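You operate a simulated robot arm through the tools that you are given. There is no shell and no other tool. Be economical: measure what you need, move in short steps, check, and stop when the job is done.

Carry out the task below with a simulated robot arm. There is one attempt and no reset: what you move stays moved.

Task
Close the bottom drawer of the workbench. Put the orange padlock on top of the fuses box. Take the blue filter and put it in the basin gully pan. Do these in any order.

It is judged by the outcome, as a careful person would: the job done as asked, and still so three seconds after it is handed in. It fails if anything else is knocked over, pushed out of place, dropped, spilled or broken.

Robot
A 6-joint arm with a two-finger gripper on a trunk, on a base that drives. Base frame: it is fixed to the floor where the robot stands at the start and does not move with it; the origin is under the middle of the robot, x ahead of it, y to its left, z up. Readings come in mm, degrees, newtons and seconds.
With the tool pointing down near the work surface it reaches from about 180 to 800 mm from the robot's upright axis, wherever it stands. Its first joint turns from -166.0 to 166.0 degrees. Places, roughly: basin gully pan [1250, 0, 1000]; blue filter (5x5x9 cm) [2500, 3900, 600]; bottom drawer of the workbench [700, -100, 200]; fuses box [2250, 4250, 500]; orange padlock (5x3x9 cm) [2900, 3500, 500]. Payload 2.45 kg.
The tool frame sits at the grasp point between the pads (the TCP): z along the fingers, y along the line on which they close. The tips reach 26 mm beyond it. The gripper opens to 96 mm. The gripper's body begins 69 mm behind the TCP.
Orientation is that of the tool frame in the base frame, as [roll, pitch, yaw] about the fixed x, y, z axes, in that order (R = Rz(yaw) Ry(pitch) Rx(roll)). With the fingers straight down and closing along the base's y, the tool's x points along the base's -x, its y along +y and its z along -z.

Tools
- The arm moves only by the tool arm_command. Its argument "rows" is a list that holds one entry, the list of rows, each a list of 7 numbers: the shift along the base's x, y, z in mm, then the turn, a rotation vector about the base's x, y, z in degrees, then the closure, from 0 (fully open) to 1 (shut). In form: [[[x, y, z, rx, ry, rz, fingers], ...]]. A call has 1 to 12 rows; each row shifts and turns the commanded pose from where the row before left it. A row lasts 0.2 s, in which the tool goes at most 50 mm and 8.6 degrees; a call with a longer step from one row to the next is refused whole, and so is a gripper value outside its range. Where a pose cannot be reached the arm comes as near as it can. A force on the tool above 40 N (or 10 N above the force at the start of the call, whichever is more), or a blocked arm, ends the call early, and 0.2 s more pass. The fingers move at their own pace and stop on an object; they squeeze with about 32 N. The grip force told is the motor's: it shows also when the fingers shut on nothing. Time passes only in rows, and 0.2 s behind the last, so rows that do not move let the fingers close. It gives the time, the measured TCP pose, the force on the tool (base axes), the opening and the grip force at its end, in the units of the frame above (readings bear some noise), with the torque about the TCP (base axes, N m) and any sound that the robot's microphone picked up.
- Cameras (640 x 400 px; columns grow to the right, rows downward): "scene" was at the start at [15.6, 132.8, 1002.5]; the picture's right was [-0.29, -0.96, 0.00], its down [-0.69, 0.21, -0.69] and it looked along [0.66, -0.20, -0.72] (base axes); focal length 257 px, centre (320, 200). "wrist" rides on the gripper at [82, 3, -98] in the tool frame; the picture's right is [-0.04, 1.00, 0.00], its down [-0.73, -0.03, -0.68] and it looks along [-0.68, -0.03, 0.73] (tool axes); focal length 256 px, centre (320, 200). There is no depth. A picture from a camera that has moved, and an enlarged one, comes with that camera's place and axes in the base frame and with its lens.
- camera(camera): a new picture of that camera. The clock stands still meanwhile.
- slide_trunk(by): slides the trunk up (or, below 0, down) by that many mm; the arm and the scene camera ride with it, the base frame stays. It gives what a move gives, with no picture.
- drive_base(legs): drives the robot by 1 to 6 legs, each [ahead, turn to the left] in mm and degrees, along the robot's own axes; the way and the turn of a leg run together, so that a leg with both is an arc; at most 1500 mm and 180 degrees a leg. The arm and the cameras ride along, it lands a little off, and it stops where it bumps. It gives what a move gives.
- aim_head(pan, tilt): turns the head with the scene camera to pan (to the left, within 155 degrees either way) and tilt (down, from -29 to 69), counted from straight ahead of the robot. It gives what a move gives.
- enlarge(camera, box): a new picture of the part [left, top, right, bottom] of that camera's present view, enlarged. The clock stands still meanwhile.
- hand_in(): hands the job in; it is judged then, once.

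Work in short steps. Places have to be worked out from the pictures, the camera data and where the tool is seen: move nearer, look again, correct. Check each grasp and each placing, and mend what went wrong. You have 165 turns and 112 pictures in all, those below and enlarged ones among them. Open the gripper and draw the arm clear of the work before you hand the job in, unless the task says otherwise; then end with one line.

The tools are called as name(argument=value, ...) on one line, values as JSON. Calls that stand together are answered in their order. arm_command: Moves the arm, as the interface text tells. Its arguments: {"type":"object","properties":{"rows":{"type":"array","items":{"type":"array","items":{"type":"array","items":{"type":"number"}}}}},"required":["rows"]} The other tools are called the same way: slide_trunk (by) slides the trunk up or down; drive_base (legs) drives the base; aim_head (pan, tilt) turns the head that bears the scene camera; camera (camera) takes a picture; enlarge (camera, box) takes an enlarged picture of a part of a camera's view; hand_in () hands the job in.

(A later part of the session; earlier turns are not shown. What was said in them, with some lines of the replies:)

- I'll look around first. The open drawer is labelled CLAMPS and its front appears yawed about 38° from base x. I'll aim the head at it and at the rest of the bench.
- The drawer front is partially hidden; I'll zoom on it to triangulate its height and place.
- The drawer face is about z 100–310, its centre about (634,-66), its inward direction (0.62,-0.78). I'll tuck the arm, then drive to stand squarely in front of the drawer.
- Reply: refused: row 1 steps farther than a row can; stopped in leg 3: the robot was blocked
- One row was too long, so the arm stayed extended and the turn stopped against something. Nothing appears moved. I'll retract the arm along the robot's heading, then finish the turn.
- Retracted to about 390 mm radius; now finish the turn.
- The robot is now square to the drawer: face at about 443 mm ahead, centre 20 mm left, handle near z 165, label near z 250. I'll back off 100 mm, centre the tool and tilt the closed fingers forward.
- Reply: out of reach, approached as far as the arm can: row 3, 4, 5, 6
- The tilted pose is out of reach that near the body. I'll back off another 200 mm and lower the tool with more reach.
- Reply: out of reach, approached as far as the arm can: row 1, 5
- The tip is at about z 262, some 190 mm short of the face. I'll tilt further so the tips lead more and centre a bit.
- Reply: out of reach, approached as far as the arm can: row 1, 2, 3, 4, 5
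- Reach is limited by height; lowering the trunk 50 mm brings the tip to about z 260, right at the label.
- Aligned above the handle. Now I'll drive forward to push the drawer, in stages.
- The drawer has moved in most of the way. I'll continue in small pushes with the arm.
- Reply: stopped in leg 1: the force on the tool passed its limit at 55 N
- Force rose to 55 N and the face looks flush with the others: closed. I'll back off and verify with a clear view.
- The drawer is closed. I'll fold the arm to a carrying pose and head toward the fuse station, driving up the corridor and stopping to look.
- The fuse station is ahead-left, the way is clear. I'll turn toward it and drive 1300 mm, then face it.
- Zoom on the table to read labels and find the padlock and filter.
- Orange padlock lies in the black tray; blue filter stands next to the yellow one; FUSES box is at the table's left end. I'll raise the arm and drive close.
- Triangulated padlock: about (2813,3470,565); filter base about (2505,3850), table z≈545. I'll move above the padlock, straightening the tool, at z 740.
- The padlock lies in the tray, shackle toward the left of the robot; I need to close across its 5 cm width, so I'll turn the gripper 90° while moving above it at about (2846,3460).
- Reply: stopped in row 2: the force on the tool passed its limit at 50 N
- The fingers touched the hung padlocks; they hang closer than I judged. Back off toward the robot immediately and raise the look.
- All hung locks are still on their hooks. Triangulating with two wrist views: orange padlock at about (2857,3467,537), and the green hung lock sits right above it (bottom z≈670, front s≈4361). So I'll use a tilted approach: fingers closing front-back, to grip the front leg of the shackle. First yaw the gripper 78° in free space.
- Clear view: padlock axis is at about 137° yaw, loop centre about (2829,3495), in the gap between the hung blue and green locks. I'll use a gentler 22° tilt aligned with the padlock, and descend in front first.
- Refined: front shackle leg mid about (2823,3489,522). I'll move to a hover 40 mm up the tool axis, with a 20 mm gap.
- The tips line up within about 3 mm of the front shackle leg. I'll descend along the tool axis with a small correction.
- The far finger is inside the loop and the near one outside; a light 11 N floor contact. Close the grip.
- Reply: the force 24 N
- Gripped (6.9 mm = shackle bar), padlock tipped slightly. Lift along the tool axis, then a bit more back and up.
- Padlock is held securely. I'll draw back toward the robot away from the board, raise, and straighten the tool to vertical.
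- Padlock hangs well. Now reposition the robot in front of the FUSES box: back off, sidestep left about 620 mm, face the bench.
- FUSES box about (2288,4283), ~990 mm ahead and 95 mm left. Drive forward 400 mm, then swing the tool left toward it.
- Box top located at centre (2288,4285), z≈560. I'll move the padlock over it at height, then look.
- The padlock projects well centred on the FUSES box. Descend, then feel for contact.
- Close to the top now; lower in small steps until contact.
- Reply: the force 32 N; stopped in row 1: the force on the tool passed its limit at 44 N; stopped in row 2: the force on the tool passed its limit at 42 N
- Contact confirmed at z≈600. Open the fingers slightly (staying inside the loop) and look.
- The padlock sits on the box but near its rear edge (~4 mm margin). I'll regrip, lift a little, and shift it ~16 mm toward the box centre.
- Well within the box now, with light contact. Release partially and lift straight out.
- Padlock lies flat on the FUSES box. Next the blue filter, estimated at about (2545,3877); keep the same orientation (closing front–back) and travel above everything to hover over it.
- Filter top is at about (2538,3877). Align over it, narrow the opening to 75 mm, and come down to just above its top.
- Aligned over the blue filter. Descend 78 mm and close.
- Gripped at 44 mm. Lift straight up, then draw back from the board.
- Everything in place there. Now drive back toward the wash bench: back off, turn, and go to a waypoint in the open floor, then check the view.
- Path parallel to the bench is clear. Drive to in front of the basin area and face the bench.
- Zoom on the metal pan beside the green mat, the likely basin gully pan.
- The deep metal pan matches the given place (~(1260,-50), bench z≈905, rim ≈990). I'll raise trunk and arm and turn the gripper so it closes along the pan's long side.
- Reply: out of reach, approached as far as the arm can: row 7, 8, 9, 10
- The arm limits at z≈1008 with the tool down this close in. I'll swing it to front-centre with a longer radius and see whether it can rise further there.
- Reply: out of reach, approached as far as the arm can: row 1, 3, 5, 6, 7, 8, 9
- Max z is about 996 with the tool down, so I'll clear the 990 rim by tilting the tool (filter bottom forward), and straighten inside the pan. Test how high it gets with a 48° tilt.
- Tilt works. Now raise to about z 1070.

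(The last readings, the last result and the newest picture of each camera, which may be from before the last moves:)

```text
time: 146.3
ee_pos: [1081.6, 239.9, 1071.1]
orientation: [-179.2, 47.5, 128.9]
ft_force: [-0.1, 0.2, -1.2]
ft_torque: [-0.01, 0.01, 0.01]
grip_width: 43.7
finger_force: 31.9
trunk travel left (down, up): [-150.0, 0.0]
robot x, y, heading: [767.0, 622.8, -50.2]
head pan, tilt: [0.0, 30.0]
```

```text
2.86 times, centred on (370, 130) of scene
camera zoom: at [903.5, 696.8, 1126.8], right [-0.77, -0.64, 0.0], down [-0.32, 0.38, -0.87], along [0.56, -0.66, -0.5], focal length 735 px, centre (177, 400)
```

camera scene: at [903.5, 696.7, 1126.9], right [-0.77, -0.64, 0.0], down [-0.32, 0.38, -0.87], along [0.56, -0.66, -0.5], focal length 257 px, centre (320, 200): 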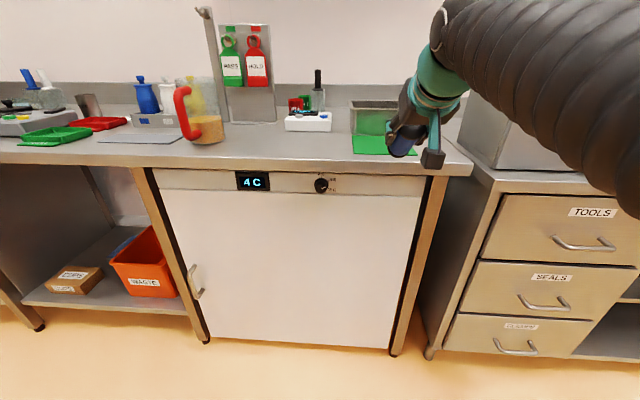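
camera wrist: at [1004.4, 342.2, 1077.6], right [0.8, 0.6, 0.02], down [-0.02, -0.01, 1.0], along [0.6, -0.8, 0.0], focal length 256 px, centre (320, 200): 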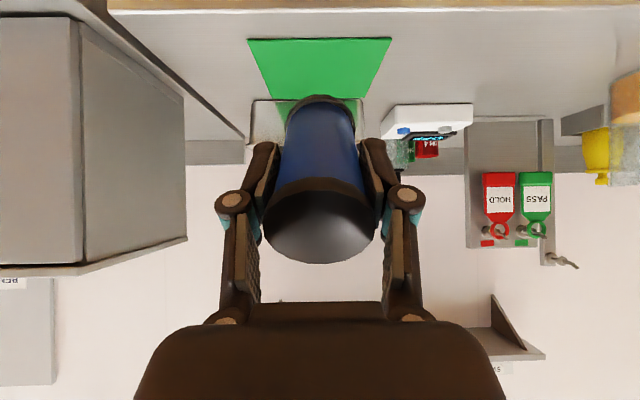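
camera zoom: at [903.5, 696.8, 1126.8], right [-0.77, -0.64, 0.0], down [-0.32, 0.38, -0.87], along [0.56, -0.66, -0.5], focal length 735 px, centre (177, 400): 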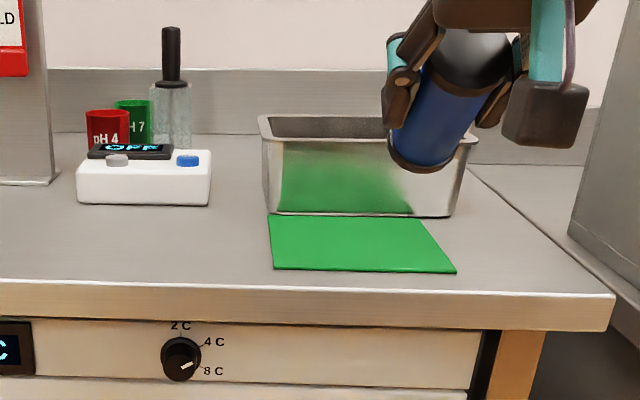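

Pan: front rim d≈785, rear rim ≈938, centre about (1289,-72), rim z≈985. The base must come nearer; drive ahead 240 mm with the filter held high (its lowest point ≈1010).

drive_base(legs=[[240, -1]])

camera(camera="wrist")

camera(camera="scene")

```text
time: 148.1
ee_pos: [1231.4, 51.6, 1071.5]
orientation: [-179.2, 47.5, 128.5]
ft_force: [0.4, -0.8, -0.9]
ft_torque: [0.03, -0.01, 0.02]
grip_width: 43.4
finger_force: 31.8
trunk travel left (down, up): [-150.0, 0.0]
robot x, y, heading: [915.4, 433.7, -50.9]
head pan, tilt: [0.0, 30.0]
```

```text
40 pictures are left
camera wrist: at [1155.8, 155.4, 1077.5], right [0.81, 0.59, 0.02], down [-0.02, -0.01, 1.0], along [0.59, -0.81, 0.0], focal length 256 px, centre (320, 200)
```

wrist: 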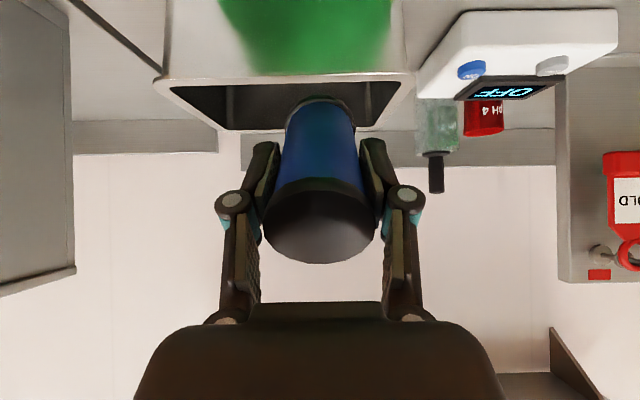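

```text
39 pictures are left
camera scene: at [1058.0, 510.7, 1126.9], right [-0.77, -0.64, 0.0], down [-0.32, 0.39, -0.87], along [0.55, -0.67, -0.5], focal length 257 px, centre (320, 200)
```

scene: 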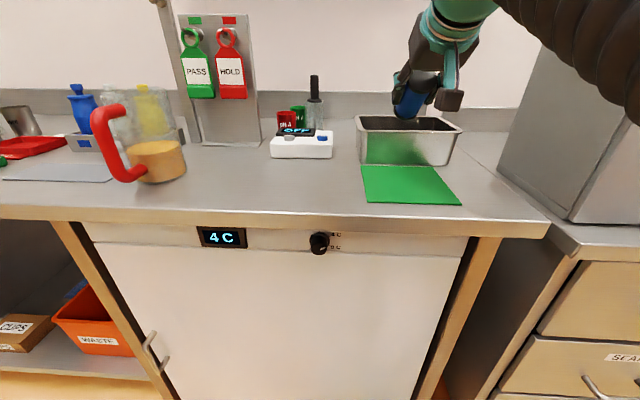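

The filter is just before the rim. Pan interior: d≈795–918, centre s≈966. Move forward 110 mm and 26 mm right over the pan.

arm_command(rows=[[[16, -34, 0, 0, 0, 0, 0.75], [16, -34, 0, 0, 0, 0, 0.75], [16, -34, 0, 0, 0, 0, 0.75], [0, 0, 0, 0, 0, 0, 0.75]]])

camera(camera="wrist")

enlarge(camera="scene", box=[320, 40, 500, 220])

```text
time: 149.1
ee_pos: [1280.1, -50.0, 1069.3]
orientation: [-179.1, 47.4, 128.5]
ft_force: [0.7, 0.1, -0.2]
ft_torque: [-0.01, 0.0, 0.01]
grip_width: 43.5
finger_force: 31.8
trunk travel left (down, up): [-150.0, 0.0]
robot x, y, heading: [915.4, 431.2, -50.5]
head pan, tilt: [0.0, 30.0]
```

```text
38 pictures are left
camera wrist: at [1204.9, 52.3, 1076.1], right [0.81, 0.59, 0.02], down [-0.02, -0.01, 1.0], along [0.59, -0.81, 0.0], focal length 256 px, centre (320, 200)
```

wrist: 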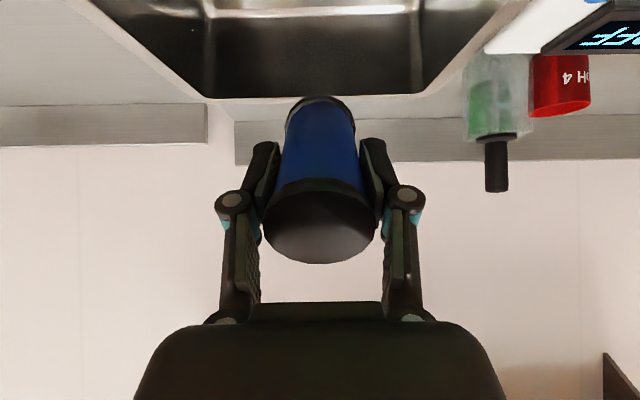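

```text
2.22 times, centred on (410, 130) of scene
camera zoom: at [1057.9, 510.7, 1126.8], right [-0.77, -0.64, 0.0], down [-0.32, 0.39, -0.87], along [0.55, -0.67, -0.5], focal length 572 px, centre (120, 356)
```

zoom: 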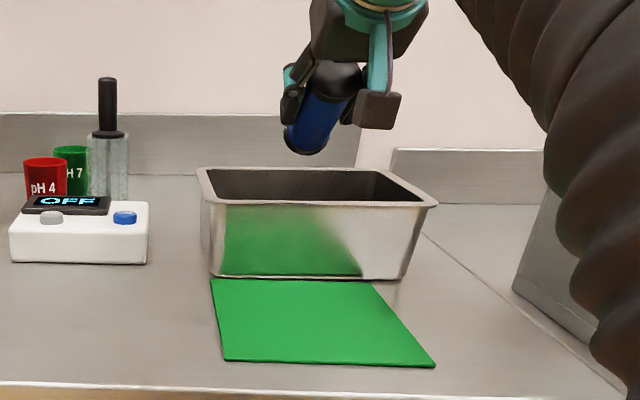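

Filter bottom is over the pan interior and centred. Now lower while reducing the tilt to 30°.

arm_command(rows=[[[0, 0, -17, 3.43, 2.73, 0, 0.75], [0, 0, -17, 3.43, 2.73, 0, 0.75], [1, -1, -17, 3.43, 2.73, 0, 0.75], [1, -1, -17, 3.43, 2.73, 0, 0.75], [0, 0, 0, 0, 0, 0, 0.75]]])

camera(camera="wrist")

enlarge(camera="scene", box=[320, 40, 500, 220])

```text
time: 150.3
ee_pos: [1280.9, -53.2, 1002.0]
orientation: [-179.2, 30.1, 128.5]
ft_force: [-0.2, -0.8, -0.7]
ft_torque: [0.0, -0.01, -0.02]
grip_width: 43.3
finger_force: 31.7
trunk travel left (down, up): [-150.0, 0.0]
robot x, y, heading: [917.9, 436.9, -50.8]
head pan, tilt: [0.0, 30.0]
```

```text
36 pictures are left
camera wrist: at [1211.1, 44.3, 1047.8], right [0.81, 0.59, 0.01], down [0.17, -0.24, 0.95], along [0.56, -0.77, -0.3], focal length 256 px, centre (320, 200)
```

wrist: 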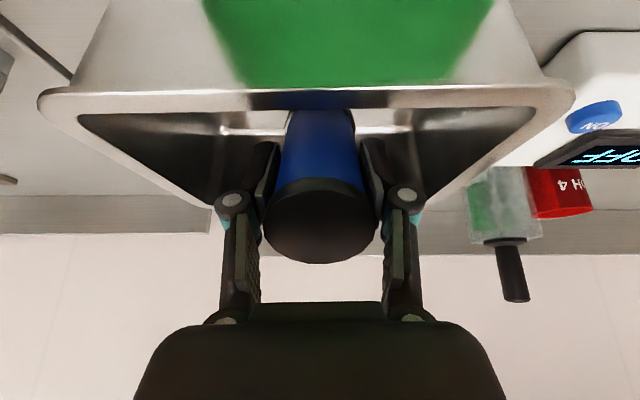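

```text
2.22 times, centred on (410, 130) of scene
camera zoom: at [1058.0, 510.7, 1126.9], right [-0.77, -0.64, 0.0], down [-0.32, 0.39, -0.87], along [0.55, -0.67, -0.5], focal length 572 px, centre (120, 356)
```

zoom: 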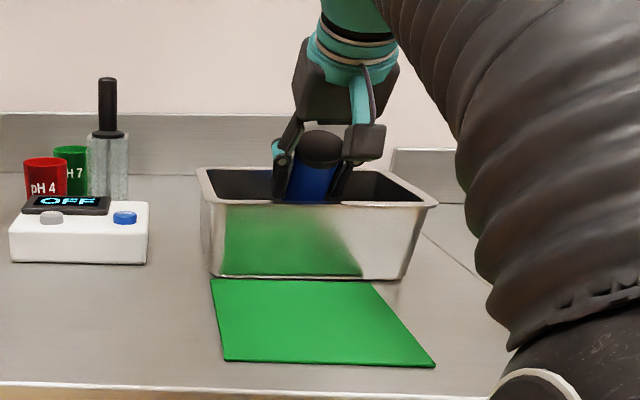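

Inside the pan. Continue straightening to about 15° and lower toward the pan floor.

arm_command(rows=[[[2, -3, -7, 3.9, 3.1, 0, 0.75], [2, -3, -6, 3.9, 3.1, 0, 0.75], [2, -3, -5, 3.9, 3.1, 0, 0.75], [0, 0, 0, 0, 0, 0, 0.75]]])

camera(camera="wrist")

```text
time: 151.3
ee_pos: [1287.8, -61.1, 985.5]
orientation: [-179.1, 14.9, 128.6]
ft_force: [0.2, 0.7, -1.2]
ft_torque: [0.0, -0.03, -0.02]
grip_width: 43.2
finger_force: 32.0
trunk travel left (down, up): [-150.0, 0.0]
robot x, y, heading: [918.2, 434.7, -50.8]
head pan, tilt: [0.0, 30.0]
```

```text
34 pictures are left
camera wrist: at [1226.6, 23.7, 1059.5], right [0.81, 0.59, 0.0], down [0.32, -0.43, 0.85], along [0.5, -0.68, -0.53], focal length 256 px, centre (320, 200)
```

wrist: 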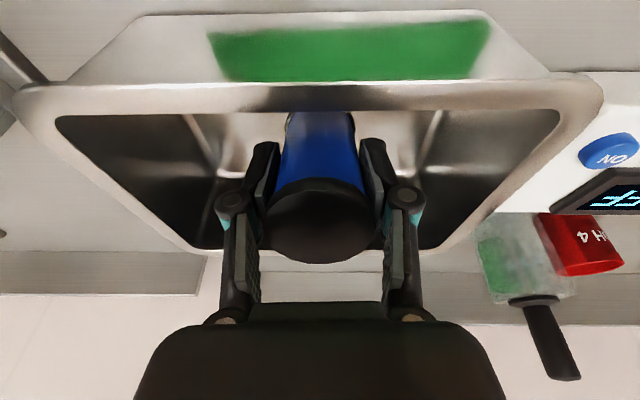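

Reach is fine. Straighten almost upright, then lower in small steps to contact.

arm_command(rows=[[[2, -3, 0, 4.6, 3.6, 0, 0.75], [2, -3, 0, 4.6, 3.6, 0, 0.75], [0, 0, 0, 0, 0, 0, 0.75]]])

arm_command(rows=[[[0, 0, -4, 0, 0, 0, 0.75], [0, 0, -4, 0, 0, 0, 0.75], [0, 0, 0, 0, 0, 0, 0.75]]])

arm_command(rows=[[[0, 0, -3, 0, 0, 0, 0.75], [0, 0, -2, 0, 0, 0, 0.75], [0, 0, 0, 0, 0, 0, 0.75]]])

```text
time: 152.1
ee_pos: [1285.0, -57.9, 965.7]
orientation: [-179.2, 3.5, 128.4]
ft_force: [0.6, -0.4, -0.2]
ft_torque: [0.01, 0.0, -0.01]
grip_width: 43.6
finger_force: 31.7
out of reach, approached as far as the arm can: row 2
trunk travel left (down, up): [-150.0, 0.0]
robot x, y, heading: [915.4, 434.7, -50.4]
head pan, tilt: [0.0, 30.0]
```

```text
time: 152.9
ee_pos: [1284.8, -58.2, 960.2]
orientation: [-179.2, 3.5, 128.6]
ft_force: [2.7, -4.0, 26.8]
ft_torque: [0.19, 0.1, -0.01]
grip_width: 43.8
finger_force: 31.8
trunk travel left (down, up): [-150.0, 0.0]
robot x, y, heading: [920.2, 438.9, -50.4]
head pan, tilt: [0.0, 30.0]
```

```text
time: 153.7
ee_pos: [1282.8, -56.9, 954.3]
orientation: [-179.1, 3.4, 128.5]
ft_force: [2.0, 0.6, 28.8]
ft_torque: [0.06, -0.1, 0.02]
grip_width: 43.8
finger_force: 31.7
trunk travel left (down, up): [-150.0, 0.0]
robot x, y, heading: [914.9, 439.3, -50.7]
head pan, tilt: [0.0, 30.0]
```

Floor contact at about z 958; filter stands in the pan. Release and look.

arm_command(rows=[[[0, 0, 1, 0, 0, 0, 0.6], [0, 0, 0, 0, 0, 0, 0.3], [0, 0, 0, 0, 0, 0, 0.2], [0, 0, 0, 0, 0, 0, 0.2]]])

camera(camera="wrist")

```text
time: 154.7
ee_pos: [1284.2, -58.2, 952.7]
orientation: [-179.2, 3.3, 128.5]
ft_force: [-0.3, -0.3, 0.6]
ft_torque: [-0.01, 0.02, 0.04]
grip_width: 76.8
finger_force: 0.0
trunk travel left (down, up): [-150.0, 0.0]
robot x, y, heading: [915.3, 433.3, -50.5]
head pan, tilt: [0.0, 30.0]
```

```text
33 pictures are left
camera wrist: at [1233.7, 13.8, 1047.4], right [0.81, 0.59, -0.01], down [0.42, -0.56, 0.72], along [0.42, -0.59, -0.69], focal length 256 px, centre (320, 200)
```

wrist: 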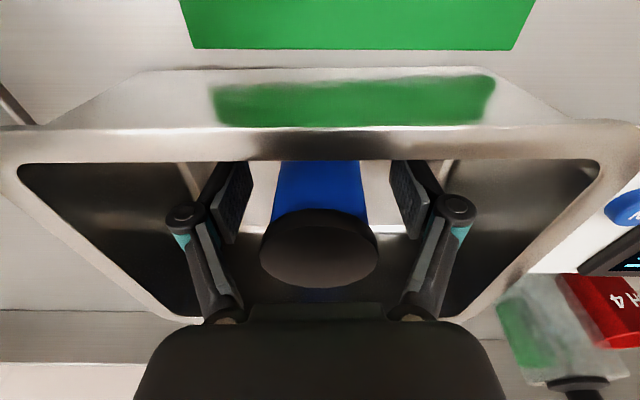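

Released; the filter stands upright. Check that the pan hasn't shifted, then withdraw.

enlarge(camera="scene", box=[320, 40, 500, 220])

arm_command(rows=[[[0, 0, 8, 0, 0, 0, 0.2], [-1, 1, 6, -3.2, -2.5, 0, 0.2], [-2, 2, 6, -3.2, -2.5, 0, 0.2], [-2, 3, 7, -3.2, -2.5, 0, 0.2], [-2, 3, 8, -3.2, -2.5, 0, 0.2], [-3, 4, 8, -3.2, -2.5, 0, 0.2]]])

camera(camera="wrist")

```text
2.22 times, centred on (410, 130) of scene
camera zoom: at [1058.0, 510.7, 1126.8], right [-0.77, -0.64, 0.0], down [-0.32, 0.39, -0.87], along [0.55, -0.67, -0.5], focal length 572 px, centre (120, 356)
```

zoom: 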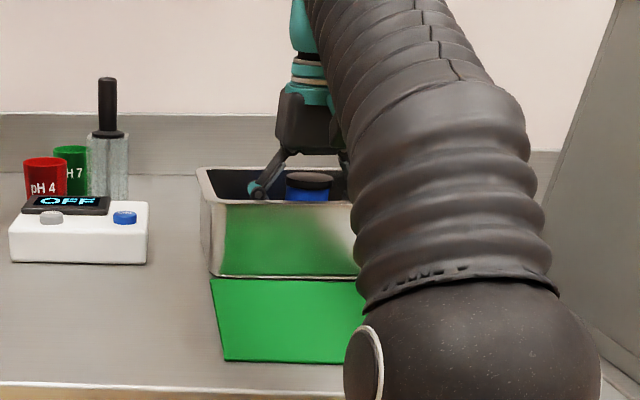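

```text
time: 156.1
ee_pos: [1274.9, -43.8, 997.8]
orientation: [-179.0, 23.7, 128.5]
ft_force: [-0.5, -0.6, -1.8]
ft_torque: [0.0, 0.0, -0.02]
grip_width: 76.6
finger_force: 0.1
trunk travel left (down, up): [-150.0, 0.0]
robot x, y, heading: [924.1, 435.9, -50.3]
head pan, tilt: [0.0, 30.0]
```

```text
31 pictures are left
camera wrist: at [1207.9, 48.0, 1054.8], right [0.81, 0.59, 0.0], down [0.23, -0.32, 0.92], along [0.54, -0.74, -0.4], focal length 256 px, centre (320, 200)
```

wrist: 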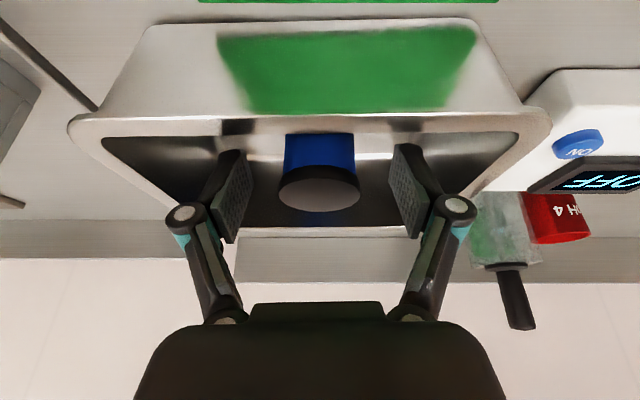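

Pan unmoved, filter upright. Continue out: tilt up, rise and draw back.

arm_command(rows=[[[-2, 2, 14, -4.7, -3.7, 0, 0.2], [-2, 2, 16, -4.7, -3.7, 0, 0.2], [-2, 2, 16, -4.7, -3.7, 0, 0.2], [-3, 3, 16, -4.7, -3.7, 0, 0.2], [-5, 6, 14, 0, 0, 0, 0.2], [-20, 25, 0, 0, 0, 0, 0.2], [-25, 32, 0, 0, 0, 0, 0.2], [-25, 32, 0, 0, 0, 0, 0.2], [-25, 32, 0, 0, 0, 0, 0.2]]])

drive_base(legs=[[-350, 0]])

camera(camera="scene")

enlarge(camera="scene", box=[260, 40, 460, 200])

```text
time: 158.1
ee_pos: [1164.8, 91.1, 1073.0]
orientation: [-178.9, 47.4, 128.6]
ft_force: [0.6, -0.6, -0.8]
ft_torque: [0.02, 0.01, 0.03]
grip_width: 76.7
finger_force: 0.0
trunk travel left (down, up): [-150.0, 0.0]
robot x, y, heading: [923.5, 437.0, -50.7]
head pan, tilt: [0.0, 30.0]
```

```text
time: 160.3
ee_pos: [943.6, 357.5, 1073.6]
orientation: [-178.9, 47.5, 128.4]
ft_force: [-0.1, -0.1, -0.4]
ft_torque: [-0.01, 0.01, 0.01]
grip_width: 76.7
finger_force: 0.0
trunk travel left (down, up): [-150.0, 0.0]
robot x, y, heading: [698.0, 703.5, -50.8]
head pan, tilt: [0.0, 30.0]
```

```text
30 pictures are left
camera scene: at [837.5, 778.5, 1126.9], right [-0.77, -0.63, 0.0], down [-0.32, 0.39, -0.87], along [0.55, -0.67, -0.5], focal length 257 px, centre (320, 200)
```

scene: 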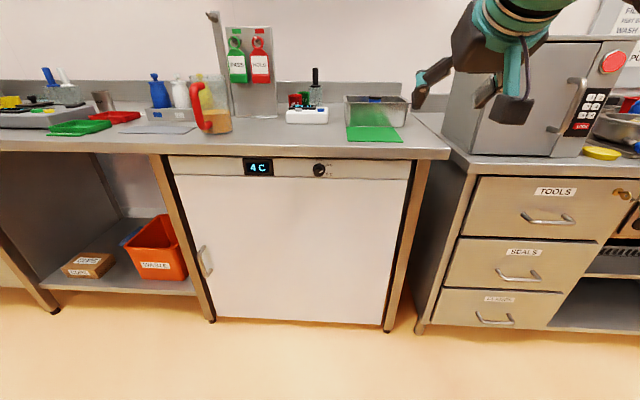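

```text
2.50 times, centred on (360, 120) of scene
camera zoom: at [837.5, 778.5, 1126.9], right [-0.77, -0.63, 0.0], down [-0.32, 0.39, -0.87], along [0.55, -0.67, -0.5], focal length 643 px, centre (220, 400)
```

zoom: 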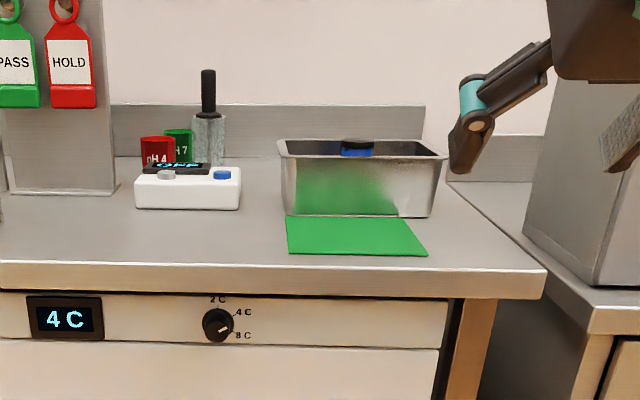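

Zoom on the drawer stack to confirm the bottom drawer is flush.

enlarge(camera="scene", box=[400, 150, 620, 350])

```text
2.00 times, centred on (510, 250) of scene
camera zoom: at [837.5, 778.5, 1126.9], right [-0.77, -0.63, 0.0], down [-0.32, 0.39, -0.87], along [0.55, -0.67, -0.5], focal length 514 px, centre (-60, 100)
```

zoom: 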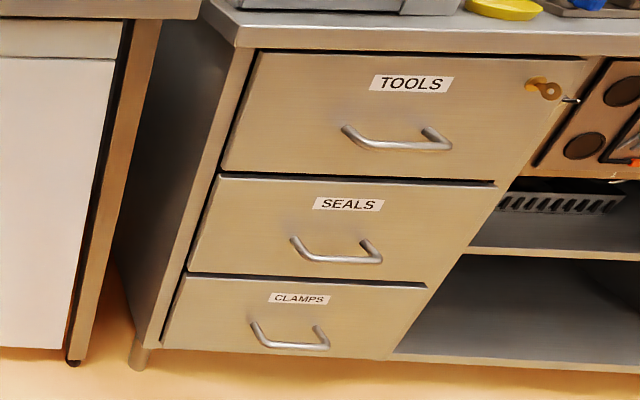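

The drawer is flush, the padlock is on the FUSES box, the filter is upright in the pan, and the gripper is open and clear. Handing in.

hand_in()

```text
The job is handed in.
```

The job is handed in: the bottom (CLAMPS) drawer is closed, the orange padlock lies flat on the FUSES box, and the blue filter stands upright in the metal pan. I saw no label on that pan; I chose it because it sits at the place given for the basin gully pan. The gripper brushed the hung padlocks once, and all four stayed on their hooks.
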